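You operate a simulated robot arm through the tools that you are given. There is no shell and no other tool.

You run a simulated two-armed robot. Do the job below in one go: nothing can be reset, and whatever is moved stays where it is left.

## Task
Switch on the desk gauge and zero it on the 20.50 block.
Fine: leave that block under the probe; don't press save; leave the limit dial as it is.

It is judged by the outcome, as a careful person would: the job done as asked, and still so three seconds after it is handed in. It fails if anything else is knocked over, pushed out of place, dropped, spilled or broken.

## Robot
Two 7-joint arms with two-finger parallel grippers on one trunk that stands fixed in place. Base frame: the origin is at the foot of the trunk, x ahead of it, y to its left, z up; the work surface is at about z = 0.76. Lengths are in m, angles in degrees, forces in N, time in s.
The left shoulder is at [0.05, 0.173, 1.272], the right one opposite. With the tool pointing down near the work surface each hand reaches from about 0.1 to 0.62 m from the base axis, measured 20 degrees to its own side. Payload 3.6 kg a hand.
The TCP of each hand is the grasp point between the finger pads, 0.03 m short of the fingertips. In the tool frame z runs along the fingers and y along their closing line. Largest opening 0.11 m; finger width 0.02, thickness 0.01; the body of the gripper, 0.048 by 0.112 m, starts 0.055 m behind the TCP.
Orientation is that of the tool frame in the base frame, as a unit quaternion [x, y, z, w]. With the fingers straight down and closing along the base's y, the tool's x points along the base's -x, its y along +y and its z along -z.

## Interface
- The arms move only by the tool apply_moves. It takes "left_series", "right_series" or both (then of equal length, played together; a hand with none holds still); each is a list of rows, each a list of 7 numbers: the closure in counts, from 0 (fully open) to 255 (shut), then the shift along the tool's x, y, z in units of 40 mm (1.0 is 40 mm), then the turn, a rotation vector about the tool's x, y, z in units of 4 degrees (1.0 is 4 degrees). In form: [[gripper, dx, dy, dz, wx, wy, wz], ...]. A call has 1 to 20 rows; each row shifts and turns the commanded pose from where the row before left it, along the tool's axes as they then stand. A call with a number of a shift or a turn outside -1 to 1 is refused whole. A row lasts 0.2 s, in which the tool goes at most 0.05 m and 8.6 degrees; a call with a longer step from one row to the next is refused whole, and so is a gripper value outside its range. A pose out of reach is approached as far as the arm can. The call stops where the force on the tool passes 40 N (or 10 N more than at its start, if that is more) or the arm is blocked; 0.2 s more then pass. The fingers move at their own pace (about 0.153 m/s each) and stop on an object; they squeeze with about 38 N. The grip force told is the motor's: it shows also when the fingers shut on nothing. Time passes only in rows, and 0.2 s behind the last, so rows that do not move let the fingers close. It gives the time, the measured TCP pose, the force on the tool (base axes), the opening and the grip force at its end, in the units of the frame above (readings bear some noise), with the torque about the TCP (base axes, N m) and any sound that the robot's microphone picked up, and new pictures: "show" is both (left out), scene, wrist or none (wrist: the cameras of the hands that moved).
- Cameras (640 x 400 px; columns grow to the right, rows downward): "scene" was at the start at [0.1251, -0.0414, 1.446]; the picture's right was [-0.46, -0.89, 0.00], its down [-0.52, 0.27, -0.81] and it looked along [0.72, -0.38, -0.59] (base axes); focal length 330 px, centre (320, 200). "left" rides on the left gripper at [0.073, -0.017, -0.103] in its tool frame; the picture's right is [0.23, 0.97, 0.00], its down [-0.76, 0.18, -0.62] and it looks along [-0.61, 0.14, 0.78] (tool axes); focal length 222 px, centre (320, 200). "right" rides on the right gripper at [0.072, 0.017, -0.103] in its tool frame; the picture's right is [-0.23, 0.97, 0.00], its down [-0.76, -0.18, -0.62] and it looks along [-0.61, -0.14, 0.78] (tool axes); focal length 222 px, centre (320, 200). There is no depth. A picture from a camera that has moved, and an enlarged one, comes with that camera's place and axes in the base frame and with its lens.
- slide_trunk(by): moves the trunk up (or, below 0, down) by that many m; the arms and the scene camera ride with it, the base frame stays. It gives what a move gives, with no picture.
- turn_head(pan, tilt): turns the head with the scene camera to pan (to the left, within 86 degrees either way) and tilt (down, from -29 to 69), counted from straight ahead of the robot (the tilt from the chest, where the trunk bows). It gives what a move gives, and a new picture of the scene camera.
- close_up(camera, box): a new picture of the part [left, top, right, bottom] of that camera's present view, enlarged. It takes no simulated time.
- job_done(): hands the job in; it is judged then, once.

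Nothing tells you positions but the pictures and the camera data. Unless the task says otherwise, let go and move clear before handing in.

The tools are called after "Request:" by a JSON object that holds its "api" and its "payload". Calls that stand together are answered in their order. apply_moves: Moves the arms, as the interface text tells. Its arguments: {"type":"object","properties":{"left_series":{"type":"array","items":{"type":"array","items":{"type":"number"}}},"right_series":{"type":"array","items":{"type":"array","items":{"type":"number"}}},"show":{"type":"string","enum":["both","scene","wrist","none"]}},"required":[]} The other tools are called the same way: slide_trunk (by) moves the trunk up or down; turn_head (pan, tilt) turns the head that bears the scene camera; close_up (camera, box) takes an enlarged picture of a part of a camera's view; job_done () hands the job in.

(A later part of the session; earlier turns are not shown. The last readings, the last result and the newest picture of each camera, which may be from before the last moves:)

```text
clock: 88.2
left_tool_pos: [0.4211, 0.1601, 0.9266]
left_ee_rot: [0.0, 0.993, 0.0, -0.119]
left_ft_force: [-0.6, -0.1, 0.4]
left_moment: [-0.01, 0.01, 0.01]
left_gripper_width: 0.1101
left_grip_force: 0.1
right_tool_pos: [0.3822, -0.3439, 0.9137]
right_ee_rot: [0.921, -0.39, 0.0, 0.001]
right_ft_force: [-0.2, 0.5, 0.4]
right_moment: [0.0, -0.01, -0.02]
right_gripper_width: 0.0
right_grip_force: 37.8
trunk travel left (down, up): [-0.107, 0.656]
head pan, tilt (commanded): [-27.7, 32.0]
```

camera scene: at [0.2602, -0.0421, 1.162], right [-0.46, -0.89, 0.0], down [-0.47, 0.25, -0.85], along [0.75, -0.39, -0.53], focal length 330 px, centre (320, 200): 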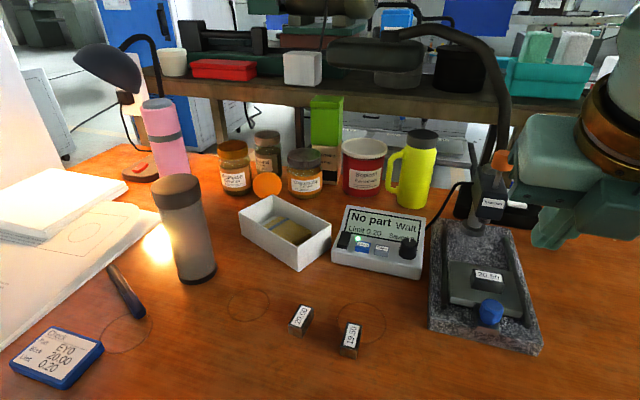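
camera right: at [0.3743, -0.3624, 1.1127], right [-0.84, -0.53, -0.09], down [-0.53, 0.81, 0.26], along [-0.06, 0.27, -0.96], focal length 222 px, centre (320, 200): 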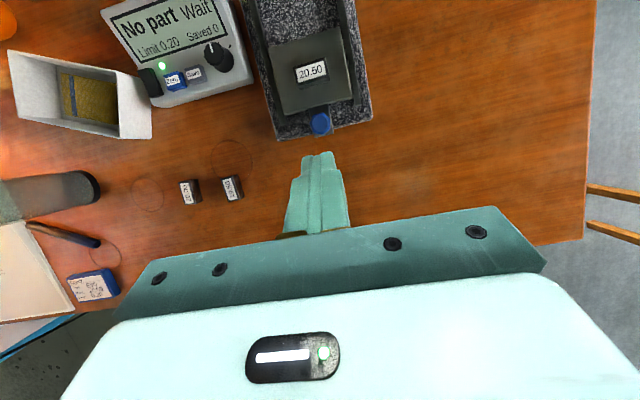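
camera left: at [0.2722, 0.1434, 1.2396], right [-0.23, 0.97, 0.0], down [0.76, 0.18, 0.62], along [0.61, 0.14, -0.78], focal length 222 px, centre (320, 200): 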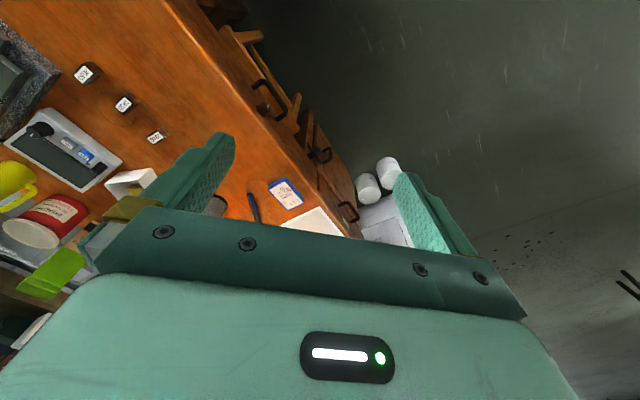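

Straight down works here. I'll continue to knob height.

Request:
{"api": "apply_moves", "payload": {"right_series": [[255, 0, 0, 0.875, 0, 0, 0], [255, 0, 0, 0, 0, 0, 0]]}}

Request:
{"api": "close_up", "payload": {"camera": "scene", "box": [400, 190, 600, 390]}}

Request:
{"api": "close_up", "payload": {"camera": "right", "box": [220, 0, 420, 220]}}

```text
clock: 88.8
left_tool_pos: [0.4214, 0.1603, 0.9251]
left_ee_rot: [-0.001, 0.993, -0.001, -0.118]
left_ft_force: [0.7, -0.4, -0.4]
left_moment: [-0.02, 0.01, -0.01]
left_gripper_width: 0.1099
left_grip_force: 0.1
right_tool_pos: [0.3828, -0.344, 0.8785]
right_ee_rot: [0.921, -0.39, 0.0, 0.001]
right_ft_force: [0.1, 0.7, 0.4]
right_moment: [0.0, -0.02, 0.01]
right_gripper_width: 0.0002
right_grip_force: 37.5
trunk travel left (down, up): [-0.107, 0.656]
head pan, tilt (commanded): [-27.7, 32.0]
camera scene: at [0.2599, -0.042, 1.1621], right [-0.46, -0.89, 0.0], down [-0.47, 0.25, -0.85], along [0.75, -0.39, -0.53], focal length 330 px, centre (320, 200)
camera right: at [0.4202, -0.4079, 0.9822], right [-0.86, -0.51, 0.0], down [-0.4, 0.67, 0.62], along [-0.32, 0.53, -0.78], focal length 222 px, centre (320, 200)
```

scene: 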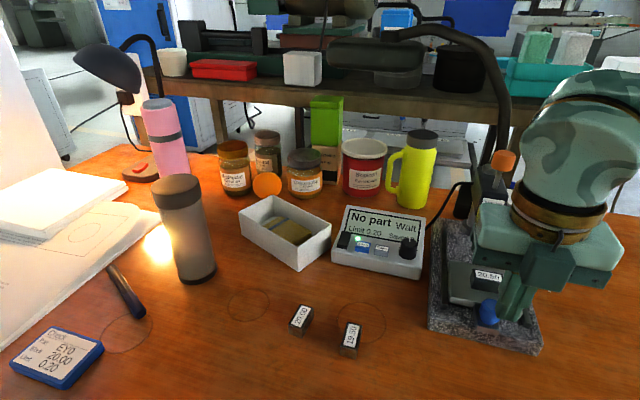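
right: 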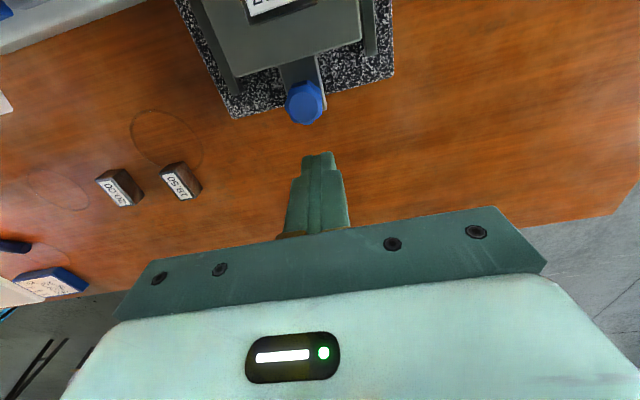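

```text
2.00 times, centred on (500, 290) of scene
camera zoom: at [0.2599, -0.042, 1.1621], right [-0.46, -0.89, 0.0], down [-0.47, 0.25, -0.85], along [0.75, -0.39, -0.53], focal length 659 px, centre (-40, 20)
```

zoom: 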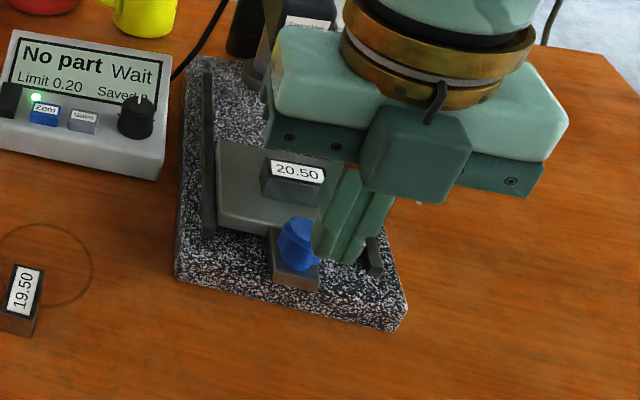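

```text
1.82 times, centred on (320, 110) of right
camera zoom: at [0.4202, -0.4079, 0.9822], right [-0.86, -0.51, 0.0], down [-0.4, 0.67, 0.62], along [-0.32, 0.53, -0.78], focal length 404 px, centre (320, 364)
```

zoom: 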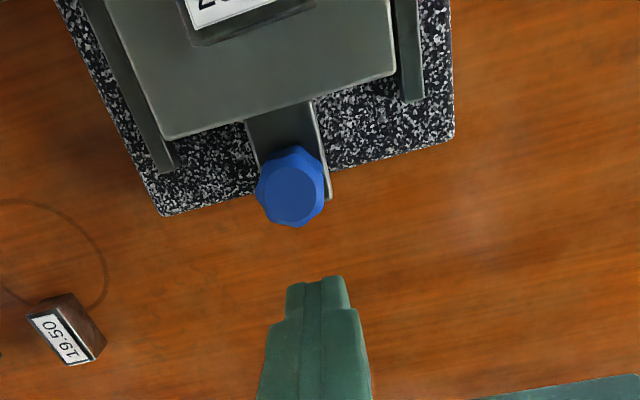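

Fingers and knob line up in w. I'll go down the last 33 mm and then push gently along the gauge axis.

Request:
{"api": "apply_moves", "payload": {"right_series": [[255, 0, 0, 0.42, 0, 0, 0], [255, 0, 0, 0.42, 0, 0, 0], [255, 0, 0, 0, 0, 0, 0]], "show": "none"}}

```text
clock: 89.6
left_tool_pos: [0.4213, 0.1601, 0.927]
left_ee_rot: [-0.001, 0.993, 0.0, -0.118]
left_ft_force: [1.2, 0.3, -1.0]
left_moment: [0.01, 0.0, -0.02]
left_gripper_width: 0.1103
left_grip_force: 0.0
right_tool_pos: [0.3836, -0.3438, 0.8442]
right_ee_rot: [0.921, -0.39, 0.0, 0.001]
right_ft_force: [0.1, 0.7, -0.3]
right_moment: [0.02, -0.01, 0.02]
right_gripper_width: 0.0
right_grip_force: 37.9
trunk travel left (down, up): [-0.107, 0.656]
head pan, tilt (commanded): [-27.7, 32.0]
```

Request:
{"api": "apply_moves", "payload": {"right_series": [[255, 0.2, -0.007, 0, 0, 0, 0], [255, 0.2, -0.007, 0, 0, 0, 0], [255, 0.2, -0.007, 0, 0, 0, 0], [255, 0.2, -0.007, 0, 0, 0, 0], [255, 0, 0, 0, 0, 0, 0]]}}

Request:
{"api": "close_up", "payload": {"camera": "scene", "box": [400, 190, 600, 390]}}

Request:
{"api": "close_up", "payload": {"camera": "right", "box": [220, 0, 420, 220]}}

```text
clock: 90.8
left_tool_pos: [0.4223, 0.1591, 0.9259]
left_ee_rot: [-0.001, 0.993, 0.0, -0.119]
left_ft_force: [0.7, -0.3, -0.4]
left_moment: [0.04, -0.03, 0.0]
left_gripper_width: 0.11
left_grip_force: 0.1
right_tool_pos: [0.4067, -0.3664, 0.8444]
right_ee_rot: [0.921, -0.39, 0.0, 0.001]
right_ft_force: [-0.6, 0.8, 1.3]
right_moment: [0.03, 0.0, -0.01]
right_gripper_width: 0.0
right_grip_force: 37.7
trunk travel left (down, up): [-0.107, 0.656]
head pan, tilt (commanded): [-27.7, 32.0]
camera scene: at [0.2602, -0.0421, 1.162], right [-0.46, -0.89, 0.0], down [-0.47, 0.25, -0.85], along [0.75, -0.39, -0.53], focal length 330 px, centre (320, 200)
camera right: at [0.4439, -0.4291, 0.9488], right [-0.86, -0.51, 0.0], down [-0.4, 0.67, 0.62], along [-0.32, 0.53, -0.78], focal length 222 px, centre (320, 200)
```

scene: 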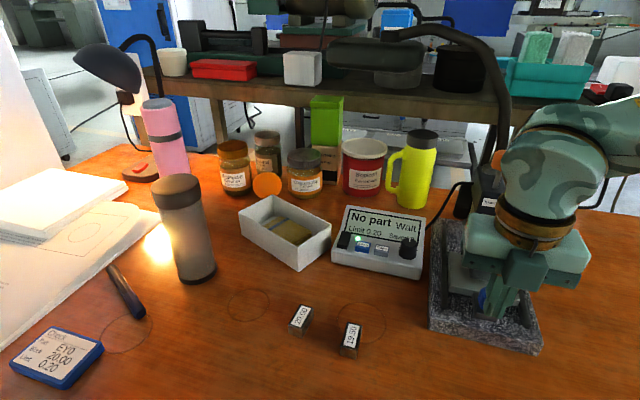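
right: 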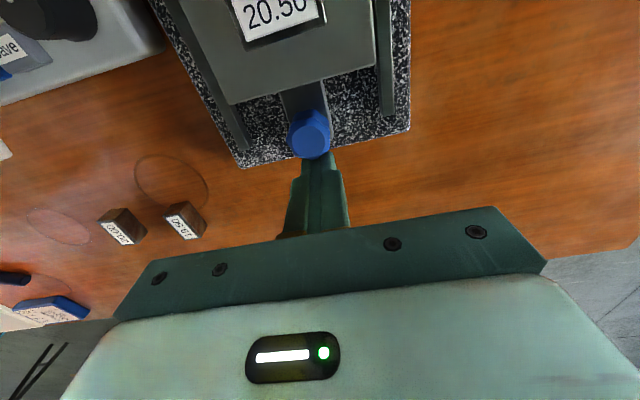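

```text
2.00 times, centred on (500, 290) of scene
camera zoom: at [0.2602, -0.0421, 1.162], right [-0.46, -0.89, 0.0], down [-0.47, 0.25, -0.85], along [0.75, -0.39, -0.53], focal length 659 px, centre (-40, 20)
```

zoom: 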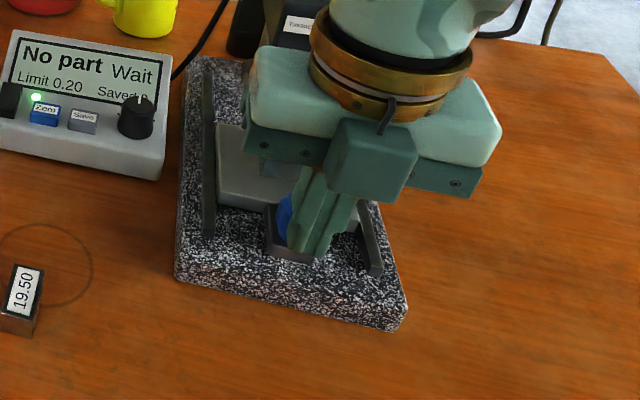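

```text
1.82 times, centred on (320, 110) of right
camera zoom: at [0.4439, -0.4291, 0.9488], right [-0.86, -0.51, 0.0], down [-0.4, 0.67, 0.62], along [-0.32, 0.53, -0.78], focal length 404 px, centre (320, 364)
```

zoom: 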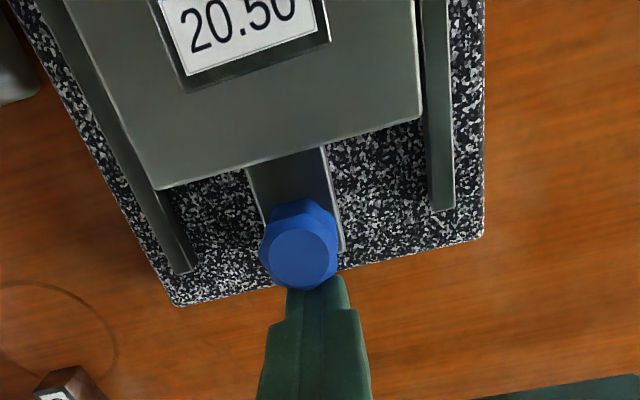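

The slide moves freely with the push and the block rides along. I'll push on, stopping before the camera housing nears the orange cap.

Request:
{"api": "apply_moves", "payload": {"right_series": [[255, 0.175, -0.006, 0, 0, 0, 0], [255, 0.175, -0.006, 0, 0, 0, 0], [255, 0.175, -0.006, 0, 0, 0, 0], [255, 0.175, -0.006, 0, 0, 0, 0], [255, 0, 0, 0, 0, 0, 0]]}}

Request:
{"api": "close_up", "payload": {"camera": "scene", "box": [400, 190, 600, 390]}}

Request:
{"api": "close_up", "payload": {"camera": "right", "box": [220, 0, 420, 220]}}

```text
clock: 92.0
left_tool_pos: [0.4221, 0.1596, 0.9255]
left_ee_rot: [-0.001, 0.993, 0.0, -0.119]
left_ft_force: [0.3, -0.2, 0.7]
left_moment: [0.04, 0.01, -0.04]
left_gripper_width: 0.1097
left_grip_force: 0.0
right_tool_pos: [0.4264, -0.3864, 0.845]
right_ee_rot: [0.921, -0.39, 0.0, 0.002]
right_ft_force: [-0.6, 0.9, -0.4]
right_moment: [0.03, 0.0, 0.0]
right_gripper_width: 0.0001
right_grip_force: 38.3
trunk travel left (down, up): [-0.107, 0.656]
head pan, tilt (commanded): [-27.7, 32.0]
camera scene: at [0.2602, -0.0421, 1.162], right [-0.46, -0.89, 0.0], down [-0.47, 0.25, -0.85], along [0.75, -0.39, -0.53], focal length 330 px, centre (320, 200)
camera right: at [0.4638, -0.4491, 0.9489], right [-0.86, -0.51, 0.0], down [-0.4, 0.67, 0.62], along [-0.32, 0.53, -0.78], focal length 222 px, centre (320, 200)
```

scene: 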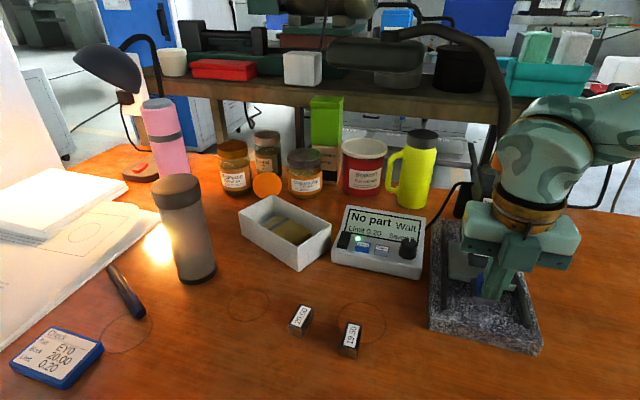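
right: 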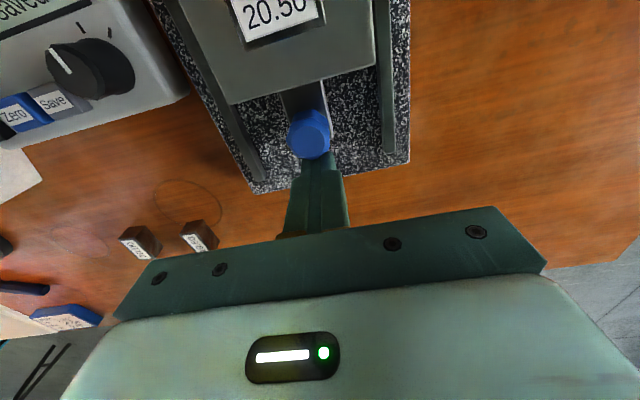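

```text
2.00 times, centred on (500, 290) of scene
camera zoom: at [0.2602, -0.0421, 1.162], right [-0.46, -0.89, 0.0], down [-0.47, 0.25, -0.85], along [0.75, -0.39, -0.53], focal length 659 px, centre (-40, 20)
```

zoom: 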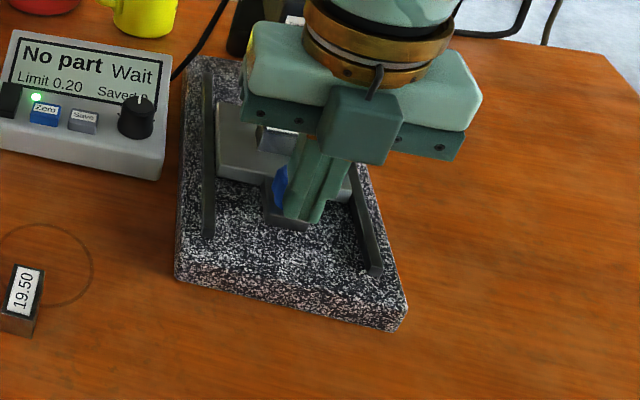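

```text
1.82 times, centred on (320, 110) of right
camera zoom: at [0.4638, -0.4491, 0.9489], right [-0.86, -0.51, 0.0], down [-0.4, 0.67, 0.62], along [-0.32, 0.53, -0.78], focal length 404 px, centre (320, 364)
```

zoom: 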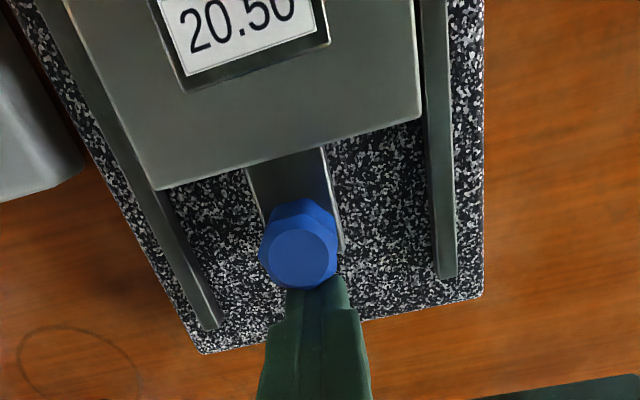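

The slide is now roughly halfway (knob at s = 0.598). For the rest I'll back off, rise, and tilt the hand so that its body stays clear of the gauge head.

Request:
{"api": "apply_moves", "payload": {"right_series": [[255, -0.45, 0.016, 0, 0, 0, 0], [255, 0, 0, -1, 0, 0, 0], [255, 0, 0, -1, 0, 0, 0], [255, 0, 0, -0.7, 0, 0, 0], [255, 0, 0, 0, 0, 1, 0], [255, 0, 0, 0, 0, 1, 0], [255, 0, 0, 0, 0, 1, 0], [255, 0, 0, 0, 0, 1, 0], [255, 0, 0, 0, 0, 1, 0], [255, 0, 0, 0, 0, 1, 0], [255, 0, 0, 0, 0, 0, 0]]}}

Request:
{"api": "close_up", "payload": {"camera": "scene", "box": [400, 140, 560, 360]}}

```text
clock: 94.4
left_tool_pos: [0.4218, 0.16, 0.9249]
left_ee_rot: [-0.001, 0.993, 0.0, -0.118]
left_ft_force: [0.8, -0.1, -0.2]
left_moment: [-0.02, -0.02, 0.0]
left_gripper_width: 0.1101
left_grip_force: 0.1
right_tool_pos: [0.4132, -0.3724, 0.954]
right_ee_rot: [0.901, -0.382, 0.191, 0.082]
right_ft_force: [0.5, 1.4, 0.5]
right_moment: [0.03, 0.03, -0.01]
right_gripper_width: 0.0
right_grip_force: 37.8
trunk travel left (down, up): [-0.107, 0.656]
head pan, tilt (commanded): [-27.7, 32.0]
camera scene: at [0.2602, -0.0421, 1.162], right [-0.46, -0.89, 0.0], down [-0.47, 0.25, -0.85], along [0.75, -0.39, -0.53], focal length 330 px, centre (320, 200)
camera right: at [0.4171, -0.4009, 1.0774], right [-0.84, -0.53, -0.09], down [-0.53, 0.81, 0.26], along [-0.06, 0.27, -0.96], focal length 222 px, centre (320, 200)
```

scene: 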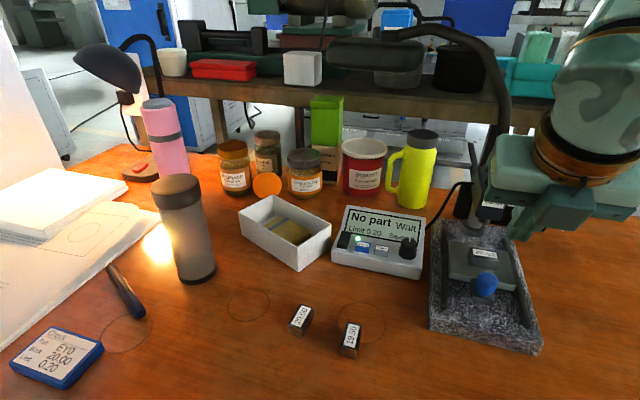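
right: 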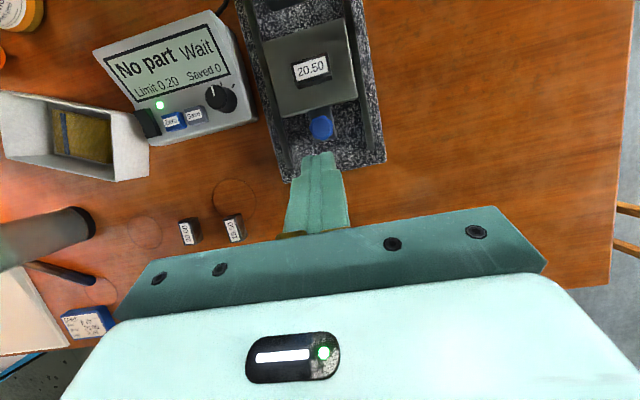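

```text
1.82 times, centred on (480, 250) of scene
camera zoom: at [0.2602, -0.0421, 1.162], right [-0.46, -0.89, 0.0], down [-0.47, 0.25, -0.85], along [0.75, -0.39, -0.53], focal length 599 px, centre (29, 109)
```

zoom: 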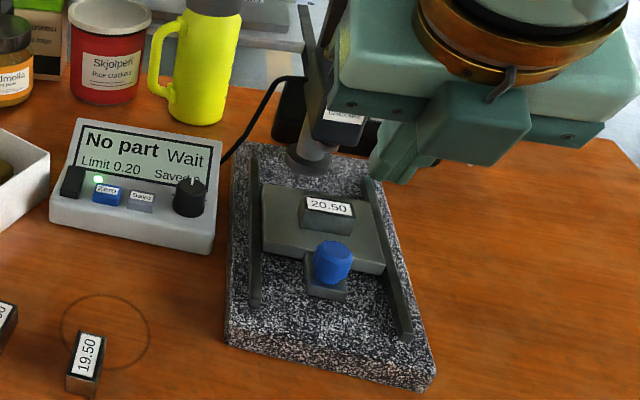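

Request:
{"api": "apply_moves", "payload": {"right_series": [[255, -0.356, 0, 0.799, 0, 0, 0], [255, 0, 0, 0, 0, 0, 0]], "show": "none"}}

```text
clock: 95.0
left_tool_pos: [0.4213, 0.1601, 0.9265]
left_ee_rot: [0.0, 0.993, 0.0, -0.119]
left_ft_force: [0.6, -0.2, 0.1]
left_moment: [0.0, -0.03, -0.02]
left_gripper_width: 0.1098
left_grip_force: 0.0
right_tool_pos: [0.4142, -0.3718, 0.9173]
right_ee_rot: [0.9, -0.382, 0.192, 0.083]
right_ft_force: [0.1, 0.1, 0.0]
right_moment: [0.01, 0.01, 0.0]
right_gripper_width: 0.0
right_grip_force: 37.0
trunk travel left (down, up): [-0.107, 0.656]
head pan, tilt (commanded): [-27.7, 32.0]
```

Request:
{"api": "apply_moves", "payload": {"right_series": [[255, -0.356, 0, 0.799, 0, 0, 0], [255, 0, 0, 0, 0, 0, 0]], "show": "none"}}

```text
clock: 95.6
left_tool_pos: [0.4207, 0.1596, 0.9264]
left_ee_rot: [-0.001, 0.993, 0.0, -0.118]
left_ft_force: [-0.3, -0.2, 0.1]
left_moment: [-0.01, -0.01, 0.01]
left_gripper_width: 0.11
left_grip_force: 0.1
right_tool_pos: [0.4235, -0.3753, 0.8871]
right_ee_rot: [0.901, -0.382, 0.192, 0.082]
right_ft_force: [0.1, 0.0, 0.3]
right_moment: [-0.02, -0.01, 0.02]
right_gripper_width: 0.0
right_grip_force: 37.9
right hand out of reach, approached as far as the arm can: row 1
trunk travel left (down, up): [-0.107, 0.656]
head pan, tilt (commanded): [-27.7, 32.0]
```

Less tilt is needed this low. I'll reduce it to 12°, shift back slightly and continue down.

Request:
{"api": "apply_moves", "payload": {"right_series": [[255, 0, 0, 0, 0, -1, 0], [255, 0, 0, 0, 0, -1, 0], [255, 0, 0, 0, 0, -1, 0], [255, -0.147, 0, -0.031, 0, 0, 0], [255, -0.1066, 0, 0.5013, 0, 0, 0], [255, 0, 0, 0, 0, 0, 0]], "show": "none"}}

```text
clock: 97.0
left_tool_pos: [0.4215, 0.1598, 0.9269]
left_ee_rot: [-0.001, 0.993, -0.001, -0.118]
left_ft_force: [-0.2, -0.5, 0.2]
left_moment: [0.02, 0.0, 0.01]
left_gripper_width: 0.11
left_grip_force: 0.0
right_tool_pos: [0.4187, -0.3708, 0.8656]
right_ee_rot: [0.916, -0.387, 0.097, 0.042]
right_ft_force: [0.0, -0.1, -0.1]
right_moment: [-0.02, 0.01, -0.01]
right_gripper_width: 0.0
right_grip_force: 37.8
trunk travel left (down, up): [-0.107, 0.656]
head pan, tilt (commanded): [-27.7, 32.0]
```

Request:
{"api": "apply_moves", "payload": {"right_series": [[255, 0, 0.12, 0, 0, 0, 0], [255, -0.104, 0, 0.489, 0, 0, 0], [255, 0, 0, 0, 0, 0, 0]]}}

Request:
{"api": "close_up", "payload": {"camera": "right", "box": [220, 0, 420, 220]}}

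Request:
{"api": "close_up", "payload": {"camera": "scene", "box": [400, 190, 600, 390]}}

```text
clock: 97.8
left_tool_pos: [0.4214, 0.16, 0.9252]
left_ee_rot: [-0.001, 0.993, 0.0, -0.118]
left_ft_force: [0.1, 0.3, 0.3]
left_moment: [0.04, 0.03, -0.02]
left_gripper_width: 0.1099
left_grip_force: 0.0
right_tool_pos: [0.4142, -0.3744, 0.8446]
right_ee_rot: [0.916, -0.388, 0.097, 0.042]
right_ft_force: [0.1, -0.2, -0.1]
right_moment: [0.02, 0.02, 0.01]
right_gripper_width: 0.0
right_grip_force: 37.5
trunk travel left (down, up): [-0.107, 0.656]
head pan, tilt (commanded): [-27.7, 32.0]
camera scene: at [0.26, -0.042, 1.1621], right [-0.46, -0.89, 0.0], down [-0.47, 0.25, -0.85], along [0.75, -0.39, -0.53], focal length 330 px, centre (320, 200)
camera right: at [0.4359, -0.4222, 0.962], right [-0.85, -0.52, -0.05], down [-0.48, 0.75, 0.45], along [-0.2, 0.41, -0.89], focal length 222 px, centre (320, 200)
```

scene: 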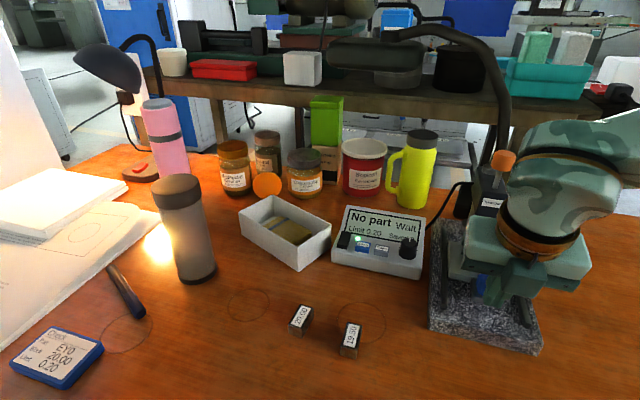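
right: 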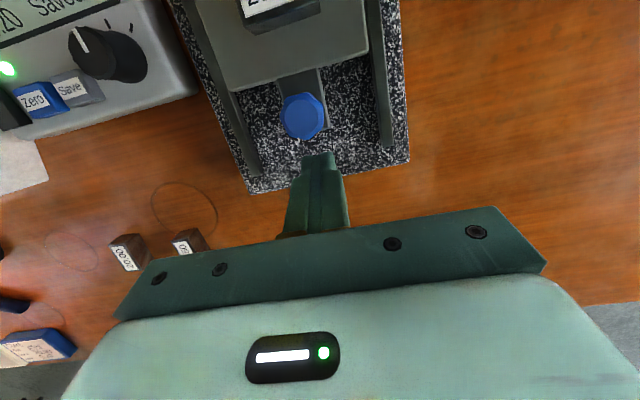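

```text
1.82 times, centred on (320, 110) of right
camera zoom: at [0.4359, -0.4222, 0.962], right [-0.85, -0.52, -0.05], down [-0.48, 0.75, 0.45], along [-0.2, 0.41, -0.89], focal length 404 px, centre (320, 364)
```

zoom: 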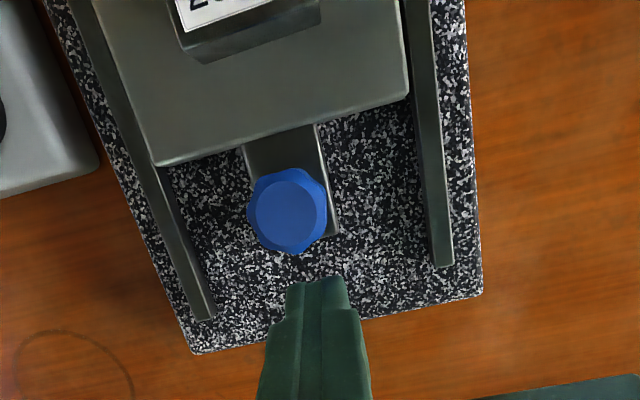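

```text
2.00 times, centred on (500, 290) of scene
camera zoom: at [0.26, -0.042, 1.1621], right [-0.46, -0.89, 0.0], down [-0.47, 0.25, -0.85], along [0.75, -0.39, -0.53], focal length 659 px, centre (-40, 20)
```

zoom: 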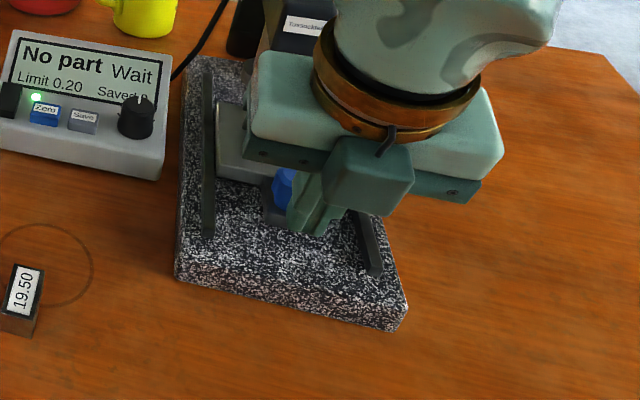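

Now pushing in small steps, adding tilt progressively.

Request:
{"api": "apply_moves", "payload": {"right_series": [[255, 0.171, -0.006, 0.0364, 0, 0, 0], [255, 0.171, -0.006, 0.0364, 0, 0, 0], [255, 0.171, -0.006, 0.0364, 0, 0, 0], [255, 0.171, -0.006, 0.0364, 0, 1, 0], [255, 0, 0, 0, 0, 0, 0]]}}

Request:
{"api": "close_up", "payload": {"camera": "right", "box": [220, 0, 420, 220]}}

Request:
{"api": "close_up", "payload": {"camera": "scene", "box": [400, 140, 560, 340]}}

```text
clock: 99.0
left_tool_pos: [0.4214, 0.1599, 0.926]
left_ee_rot: [-0.001, 0.993, 0.001, -0.118]
left_ft_force: [-0.1, -1.0, 0.4]
left_moment: [-0.01, -0.03, -0.01]
left_gripper_width: 0.1099
left_grip_force: 0.0
right_tool_pos: [0.4341, -0.3948, 0.8458]
right_ee_rot: [0.912, -0.386, 0.129, 0.055]
right_ft_force: [0.3, 0.5, 1.0]
right_moment: [0.02, 0.02, 0.02]
right_gripper_width: 0.0
right_grip_force: 37.5
trunk travel left (down, up): [-0.107, 0.656]
head pan, tilt (commanded): [-27.7, 32.0]
camera scene: at [0.2601, -0.0421, 1.162], right [-0.46, -0.89, 0.0], down [-0.47, 0.25, -0.85], along [0.75, -0.39, -0.53], focal length 330 px, centre (320, 200)
camera right: at [0.4505, -0.4356, 0.9652], right [-0.85, -0.52, -0.06], down [-0.5, 0.77, 0.39], along [-0.15, 0.36, -0.92], focal length 222 px, centre (320, 200)
```

scene: 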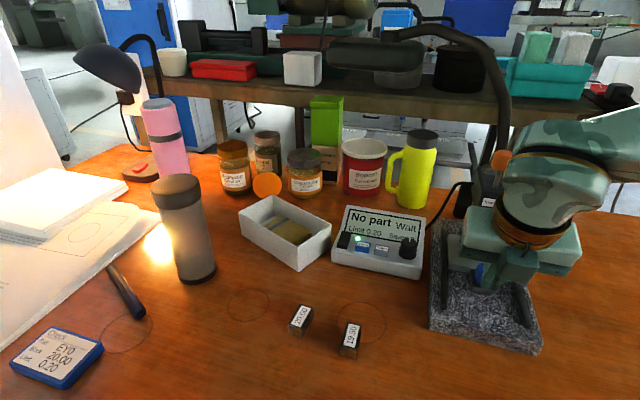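
right: 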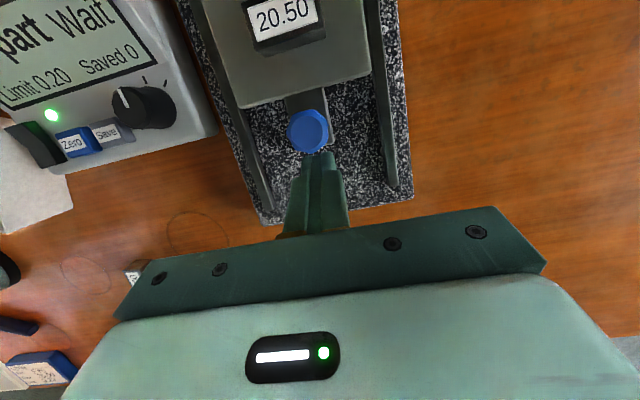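

```text
1.82 times, centred on (320, 110) of right
camera zoom: at [0.4505, -0.4356, 0.9652], right [-0.85, -0.52, -0.06], down [-0.5, 0.77, 0.39], along [-0.15, 0.36, -0.92], focal length 404 px, centre (320, 364)
```

zoom: 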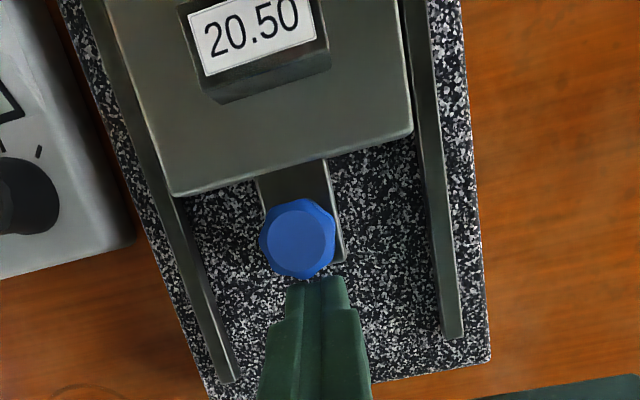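

```text
2.00 times, centred on (480, 240) of scene
camera zoom: at [0.2601, -0.0421, 1.162], right [-0.46, -0.89, 0.0], down [-0.47, 0.25, -0.85], along [0.75, -0.39, -0.53], focal length 659 px, centre (0, 120)
```

zoom: 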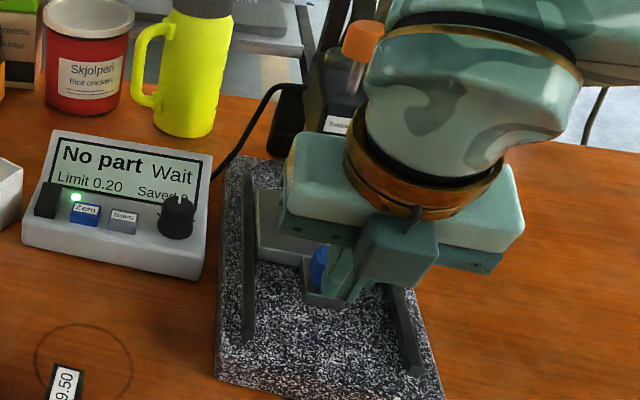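

Request:
{"api": "apply_moves", "payload": {"right_series": [[255, 0.168, -0.006, 0.048, 0, 1, 0], [255, 0.164, -0.006, 0.06, 0, 1, 0], [255, 0, 0, 0, 0, 0, 0]]}}

Request:
{"api": "close_up", "payload": {"camera": "right", "box": [220, 0, 420, 220]}}

Request:
{"api": "close_up", "payload": {"camera": "scene", "box": [400, 140, 560, 340]}}

```text
clock: 99.8
left_tool_pos: [0.4215, 0.1606, 0.9259]
left_ee_rot: [-0.001, 0.993, 0.0, -0.118]
left_ft_force: [0.1, -0.2, 0.2]
left_moment: [0.01, -0.03, 0.0]
left_gripper_width: 0.1098
left_grip_force: 0.0
right_tool_pos: [0.4443, -0.4042, 0.8447]
right_ee_rot: [0.901, -0.382, 0.192, 0.082]
right_ft_force: [-0.6, 0.0, 0.1]
right_moment: [0.03, 0.0, 0.0]
right_gripper_width: 0.0001
right_grip_force: 38.2
trunk travel left (down, up): [-0.107, 0.656]
head pan, tilt (commanded): [-27.7, 32.0]
camera scene: at [0.2602, -0.0421, 1.162], right [-0.46, -0.89, 0.0], down [-0.47, 0.25, -0.85], along [0.75, -0.39, -0.53], focal length 330 px, centre (320, 200)
camera right: at [0.4484, -0.4329, 0.9699], right [-0.84, -0.53, -0.09], down [-0.53, 0.81, 0.26], along [-0.06, 0.27, -0.96], focal length 222 px, centre (320, 200)
```

scene: 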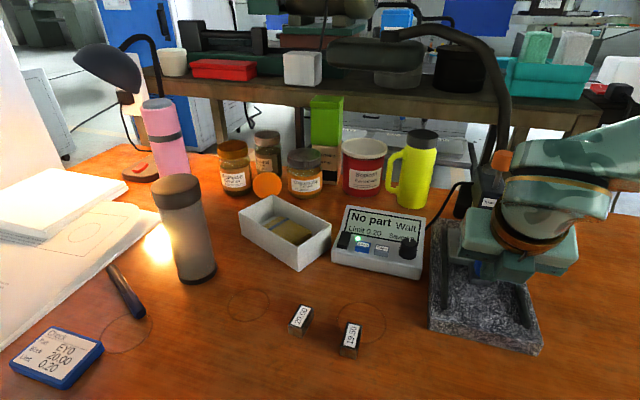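
right: 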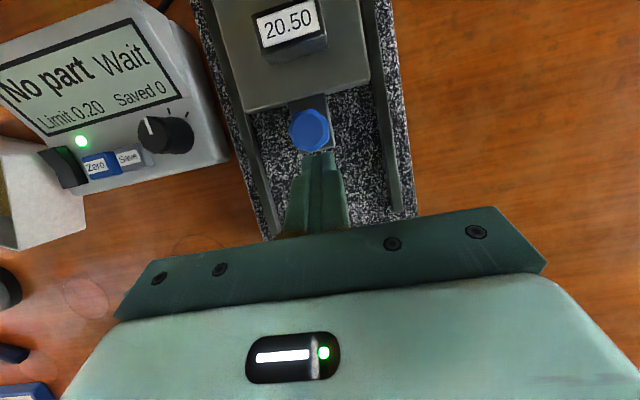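

```text
1.82 times, centred on (320, 110) of right
camera zoom: at [0.4484, -0.4329, 0.9699], right [-0.84, -0.53, -0.09], down [-0.53, 0.81, 0.26], along [-0.06, 0.27, -0.96], focal length 404 px, centre (320, 364)
```

zoom: 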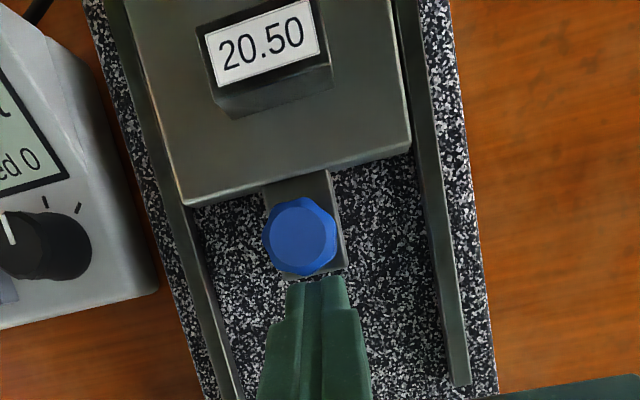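

```text
2.00 times, centred on (480, 240) of scene
camera zoom: at [0.2602, -0.0421, 1.162], right [-0.46, -0.89, 0.0], down [-0.47, 0.25, -0.85], along [0.75, -0.39, -0.53], focal length 659 px, centre (0, 120)
```

zoom: 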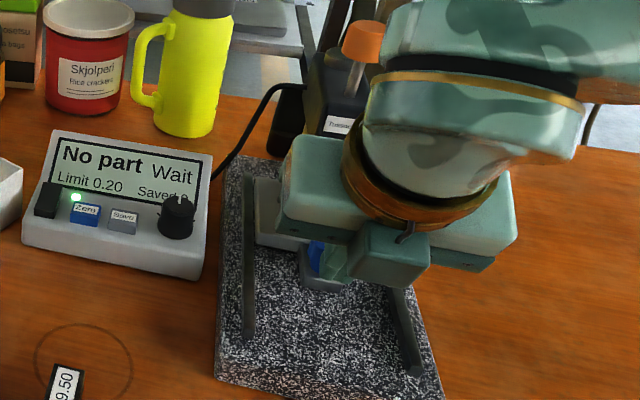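

The slide has moved about 88 mm, with the block centre near s = 0.694 and the probe at about 0.705. I'll push a bit more, watching for an end stop.

Request:
{"api": "apply_moves", "payload": {"right_series": [[255, 0.114, -0.004, 0.051, 0, 0, 0], [255, 0, 0, 0, 0, 0, 0]], "show": "none"}}

Request:
{"api": "apply_moves", "payload": {"right_series": [[255, 0.092, -0.003, 0.041, 0, 0, 0], [255, 0, 0, 0, 0, 0, 0]]}}

Request:
{"api": "close_up", "payload": {"camera": "right", "box": [220, 0, 420, 220]}}

Request:
{"api": "close_up", "payload": {"camera": "scene", "box": [440, 180, 520, 300]}}

```text
clock: 100.4
left_tool_pos: [0.4207, 0.1595, 0.9263]
left_ee_rot: [-0.001, 0.993, -0.001, -0.117]
left_ft_force: [-0.4, 0.2, -0.5]
left_moment: [0.02, -0.01, 0.02]
left_gripper_width: 0.1101
left_grip_force: 0.0
right_tool_pos: [0.4489, -0.4079, 0.8461]
right_ee_rot: [0.901, -0.381, 0.192, 0.082]
right_ft_force: [-0.5, -0.8, 1.0]
right_moment: [0.0, -0.01, -0.01]
right_gripper_width: 0.0
right_grip_force: 37.5
trunk travel left (down, up): [-0.107, 0.656]
head pan, tilt (commanded): [-27.7, 32.0]
```

```text
clock: 101.0
left_tool_pos: [0.421, 0.1607, 0.9266]
left_ee_rot: [0.0, 0.993, -0.001, -0.118]
left_ft_force: [0.0, 0.3, -0.1]
left_moment: [0.02, 0.02, 0.02]
left_gripper_width: 0.1101
left_grip_force: 0.0
right_tool_pos: [0.451, -0.4085, 0.8443]
right_ee_rot: [0.901, -0.381, 0.191, 0.081]
right_ft_force: [-4.1, 5.8, -1.5]
right_moment: [0.15, 0.14, 0.02]
right_gripper_width: 0.0
right_grip_force: 37.6
trunk travel left (down, up): [-0.107, 0.656]
head pan, tilt (commanded): [-27.7, 32.0]
camera scene: at [0.2598, -0.0416, 1.1621], right [-0.46, -0.89, 0.0], down [-0.47, 0.25, -0.85], along [0.75, -0.39, -0.53], focal length 330 px, centre (320, 200)
camera right: at [0.4545, -0.4384, 0.9695], right [-0.84, -0.53, -0.09], down [-0.53, 0.81, 0.26], along [-0.06, 0.27, -0.96], focal length 222 px, centre (320, 200)
```

scene: 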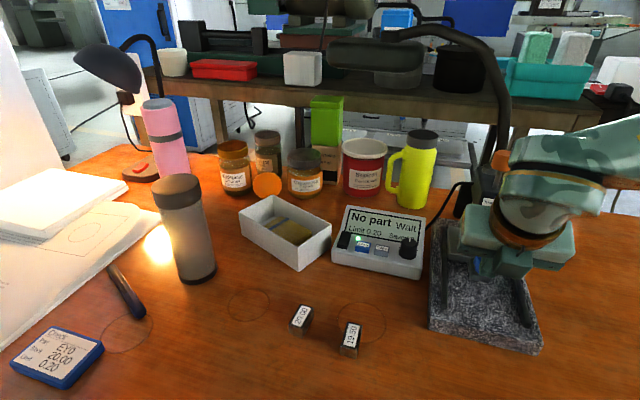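
right: 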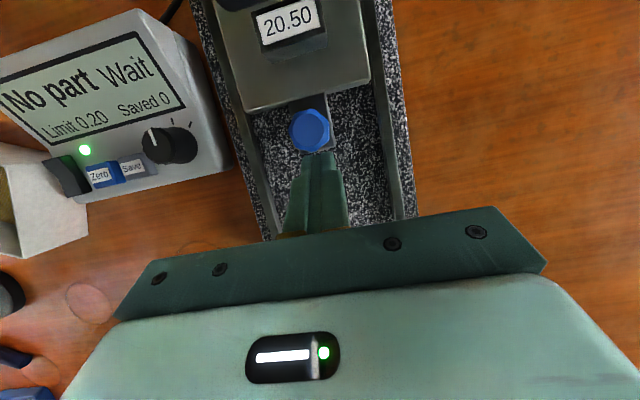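

```text
1.82 times, centred on (320, 110) of right
camera zoom: at [0.4545, -0.4384, 0.9695], right [-0.84, -0.53, -0.09], down [-0.53, 0.81, 0.26], along [-0.06, 0.27, -0.96], focal length 404 px, centre (320, 364)
```

zoom: 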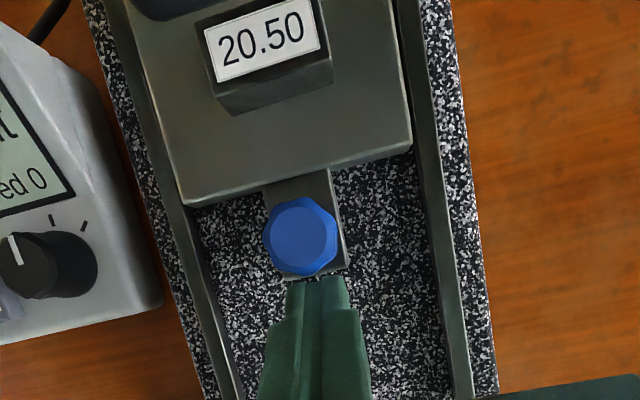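

```text
3.33 times, centred on (480, 240) of scene
camera zoom: at [0.2598, -0.0416, 1.1621], right [-0.46, -0.89, 0.0], down [-0.47, 0.25, -0.85], along [0.75, -0.39, -0.53], focal length 1099 px, centre (-213, 67)
```

zoom: 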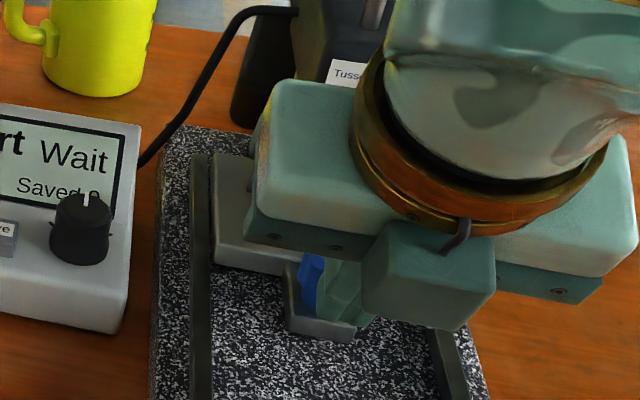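

I met a soft stop: 7 N of resistance after about 96 mm of travel, which puts the block centre at s = 0.703, right under the probe. I'll back off and rise to inspect it.

Request:
{"api": "apply_moves", "payload": {"right_series": [[255, -0.343, 0.012, -0.153, 0, 0, 0], [255, 0.3253, 0, -0.7308, 0, 0, 0], [255, 0.3253, 0, -0.7308, 0, 0, 0], [255, 0.3253, 0, -0.7308, 0, 0, 0], [255, 0.3253, 0, -0.7308, 0, 0, 0], [255, 0, 0, 0, 0, -1, 0], [255, 0, 0, 0, 0, -1, 0], [255, 0, 0, 0, 0, -1, 0], [255, 0, 0, 0, 0, -1, 0], [255, 0, 0, 0, 0, -1, 0], [255, 0, 0, 0, 0, -1, 0], [255, 0, 0, 0, 0, 0, 0]]}}

Request:
{"api": "close_up", "payload": {"camera": "scene", "box": [400, 140, 560, 340]}}

Request:
{"api": "close_up", "payload": {"camera": "scene", "box": [450, 180, 530, 260]}}

```text
clock: 103.6
left_tool_pos: [0.4223, 0.16, 0.926]
left_ee_rot: [-0.001, 0.993, 0.0, -0.119]
left_ft_force: [0.1, 0.1, -0.1]
left_moment: [0.01, 0.0, 0.01]
left_gripper_width: 0.1099
left_grip_force: 0.1
right_tool_pos: [0.4415, -0.3988, 0.9736]
right_ee_rot: [0.921, -0.39, -0.001, 0.001]
right_ft_force: [0.5, 0.1, 0.5]
right_moment: [-0.02, 0.0, 0.01]
right_gripper_width: 0.0001
right_grip_force: 37.8
trunk travel left (down, up): [-0.107, 0.656]
head pan, tilt (commanded): [-27.7, 32.0]
camera scene: at [0.2602, -0.0421, 1.162], right [-0.46, -0.89, 0.0], down [-0.47, 0.25, -0.85], along [0.75, -0.39, -0.53], focal length 330 px, centre (320, 200)
camera right: at [0.4781, -0.4632, 1.0769], right [-0.86, -0.51, 0.0], down [-0.4, 0.67, 0.62], along [-0.32, 0.53, -0.78], focal length 222 px, centre (320, 200)
```

scene: 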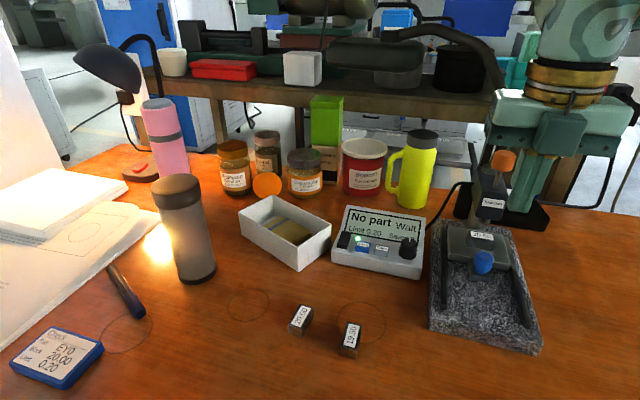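
right: 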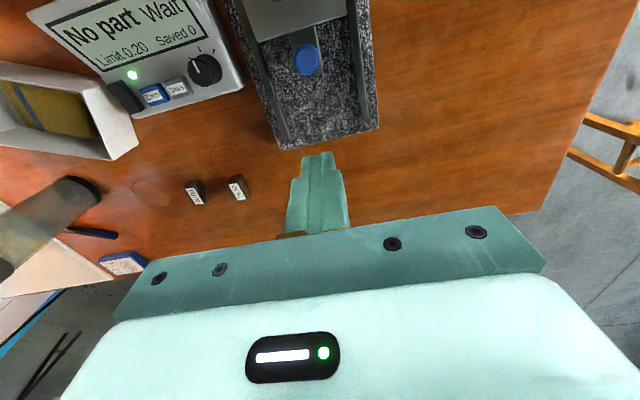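

```text
2.00 times, centred on (480, 240) of scene
camera zoom: at [0.2602, -0.0421, 1.162], right [-0.46, -0.89, 0.0], down [-0.47, 0.25, -0.85], along [0.75, -0.39, -0.53], focal length 659 px, centre (0, 120)
```

zoom: 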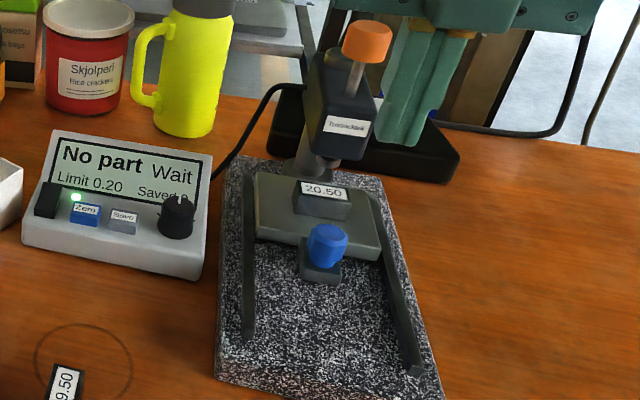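

```text
5.00 times, centred on (490, 220) of scene
camera zoom: at [0.2602, -0.0421, 1.162], right [-0.46, -0.89, 0.0], down [-0.47, 0.25, -0.85], along [0.75, -0.39, -0.53], focal length 1648 px, centre (-530, 100)
```

zoom: 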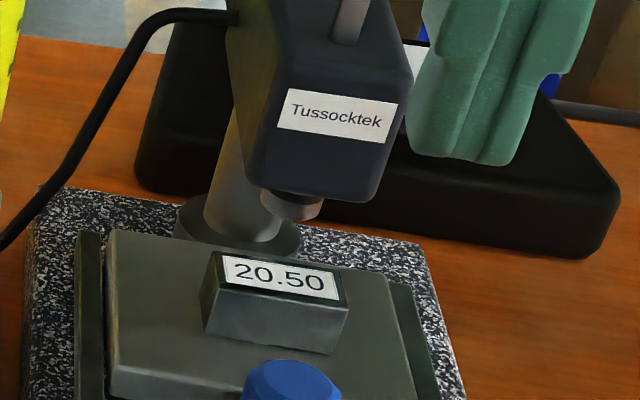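

The block is now squarely under the probe: block centre about (0.5155, -0.477), probe axis about (0.52, -0.479), with a 23 mm gap. I'll move the closed fingertips above the orange knob and press it down gently.

Request:
{"api": "apply_moves", "payload": {"right_series": [[255, 0, 0, -1, 0, 0, 0], [255, 0, 0, -1, 0, 0, 0], [255, 0.942, 0, 0, 0, 0, 0], [255, 0.942, 0, 0, 0, 0, 0], [255, 0.942, 0, 0, 0, 0, 0], [255, 0, 0, 0, 0, 0, 0]]}}

Request:
{"api": "close_up", "payload": {"camera": "right", "box": [220, 40, 420, 240]}}

Request:
{"api": "close_up", "payload": {"camera": "scene", "box": [430, 60, 570, 260]}}

```text
clock: 105.0
left_tool_pos: [0.4207, 0.1598, 0.9265]
left_ee_rot: [-0.001, 0.993, 0.0, -0.119]
left_ft_force: [0.7, 0.2, 0.5]
left_moment: [0.01, -0.01, -0.02]
left_gripper_width: 0.1098
left_grip_force: 0.0
right_tool_pos: [0.517, -0.4798, 1.0533]
right_ee_rot: [0.921, -0.39, 0.001, 0.001]
right_ft_force: [-0.4, -1.3, -0.2]
right_moment: [-0.01, 0.0, 0.0]
right_gripper_width: 0.0003
right_grip_force: 37.6
trunk travel left (down, up): [-0.107, 0.656]
head pan, tilt (commanded): [-27.7, 32.0]
camera scene: at [0.2598, -0.042, 1.1621], right [-0.46, -0.89, 0.0], down [-0.47, 0.25, -0.85], along [0.75, -0.39, -0.53], focal length 330 px, centre (320, 200)
camera right: at [0.5561, -0.5438, 1.1577], right [-0.86, -0.51, 0.0], down [-0.4, 0.67, 0.62], along [-0.32, 0.53, -0.78], focal length 222 px, centre (320, 200)
```

scene: 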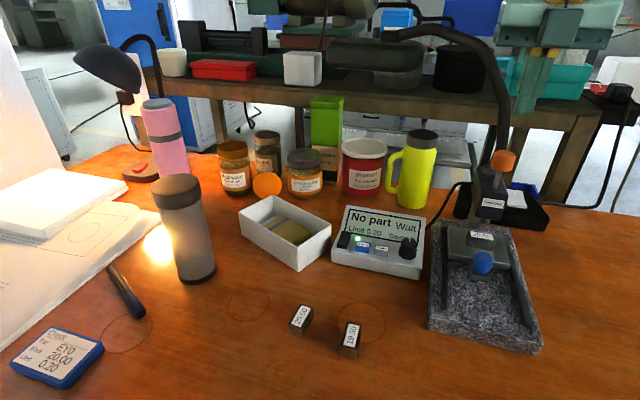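
right: 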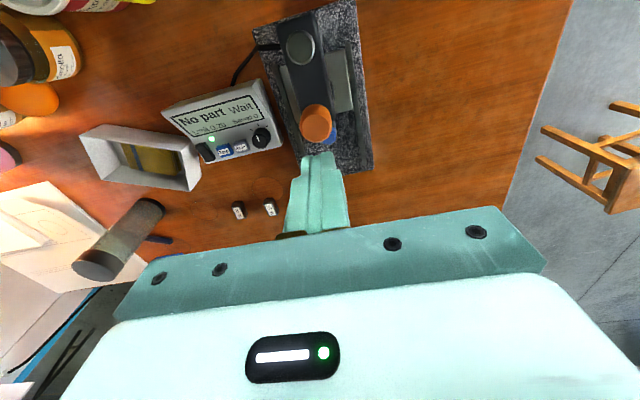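

```text
2.00 times, centred on (320, 140) of right
camera zoom: at [0.5561, -0.5438, 1.1577], right [-0.86, -0.51, 0.0], down [-0.4, 0.67, 0.62], along [-0.32, 0.53, -0.78], focal length 444 px, centre (320, 320)
```

zoom: 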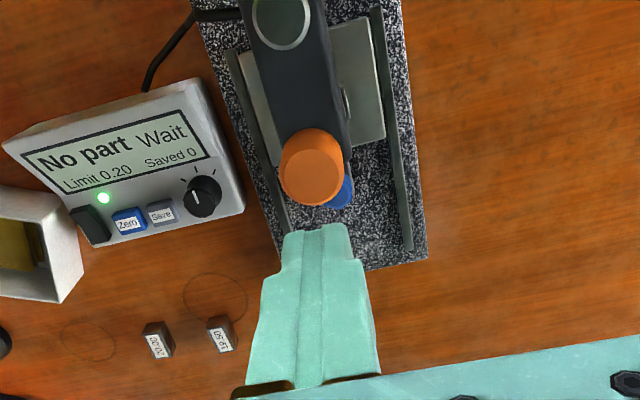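

```text
2.00 times, centred on (500, 160) of scene
camera zoom: at [0.2598, -0.042, 1.1621], right [-0.46, -0.89, 0.0], down [-0.47, 0.25, -0.85], along [0.75, -0.39, -0.53], focal length 659 px, centre (-40, 280)
```

zoom: 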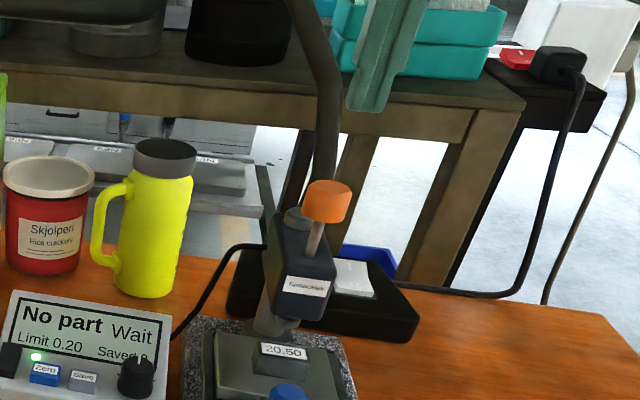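

The fingertips are within 3 mm of the cap centre (0.520, -0.480). I'll come down to the cap and press in small steps.

Request:
{"api": "apply_moves", "payload": {"right_series": [[255, 0.05, -0.05, 1, 0, 0, 0], [255, 0, 0, 0.3, 0, 0, 0], [255, 0, 0, 0.1, 0, 0, 0], [255, 0, 0, 0.1, 0, 0, 0], [255, 0, 0, 0, 0, 0, 0]]}}

Request:
{"api": "close_up", "payload": {"camera": "scene", "box": [430, 120, 550, 260]}}

```text
clock: 106.2
left_tool_pos: [0.4203, 0.1609, 0.9261]
left_ee_rot: [-0.001, 0.993, 0.0, -0.118]
left_ft_force: [-0.1, 0.2, 0.6]
left_moment: [0.07, -0.03, 0.0]
left_gripper_width: 0.1101
left_grip_force: 0.1
right_tool_pos: [0.5229, -0.4814, 0.9928]
right_ee_rot: [0.921, -0.389, 0.001, 0.001]
right_ft_force: [0.4, 0.1, 2.6]
right_moment: [0.01, -0.02, -0.04]
right_gripper_width: 0.0
right_grip_force: 37.6
trunk travel left (down, up): [-0.107, 0.656]
head pan, tilt (commanded): [-27.7, 32.0]
camera scene: at [0.2601, -0.0419, 1.162], right [-0.46, -0.89, 0.0], down [-0.47, 0.25, -0.85], along [0.75, -0.39, -0.53], focal length 330 px, centre (320, 200)
camera right: at [0.5594, -0.5444, 1.0973], right [-0.86, -0.51, 0.0], down [-0.4, 0.67, 0.62], along [-0.32, 0.53, -0.78], focal length 222 px, centre (320, 200)
```

scene: 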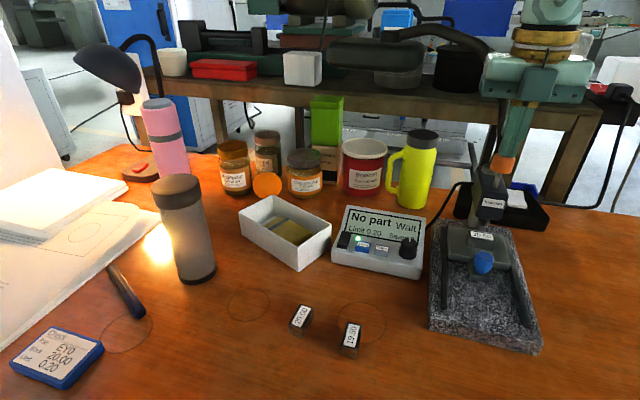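
right: 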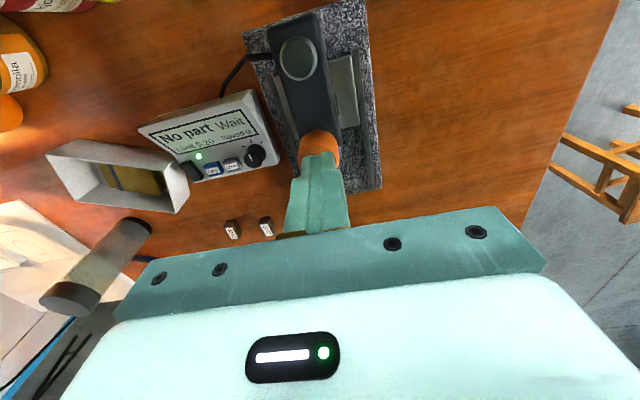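

```text
2.86 times, centred on (490, 190) of scene
camera zoom: at [0.2601, -0.0419, 1.162], right [-0.46, -0.89, 0.0], down [-0.47, 0.25, -0.85], along [0.75, -0.39, -0.53], focal length 942 px, centre (-166, 229)
```

zoom: 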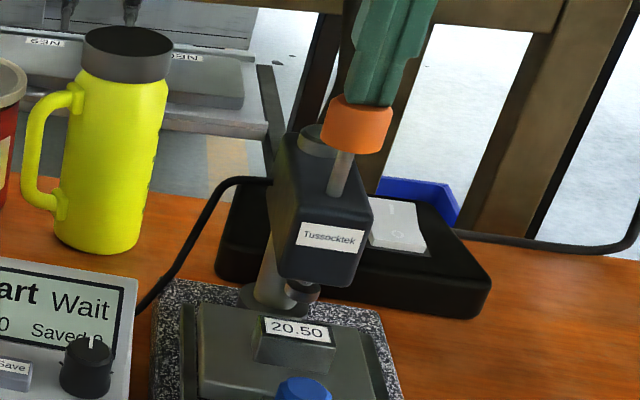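

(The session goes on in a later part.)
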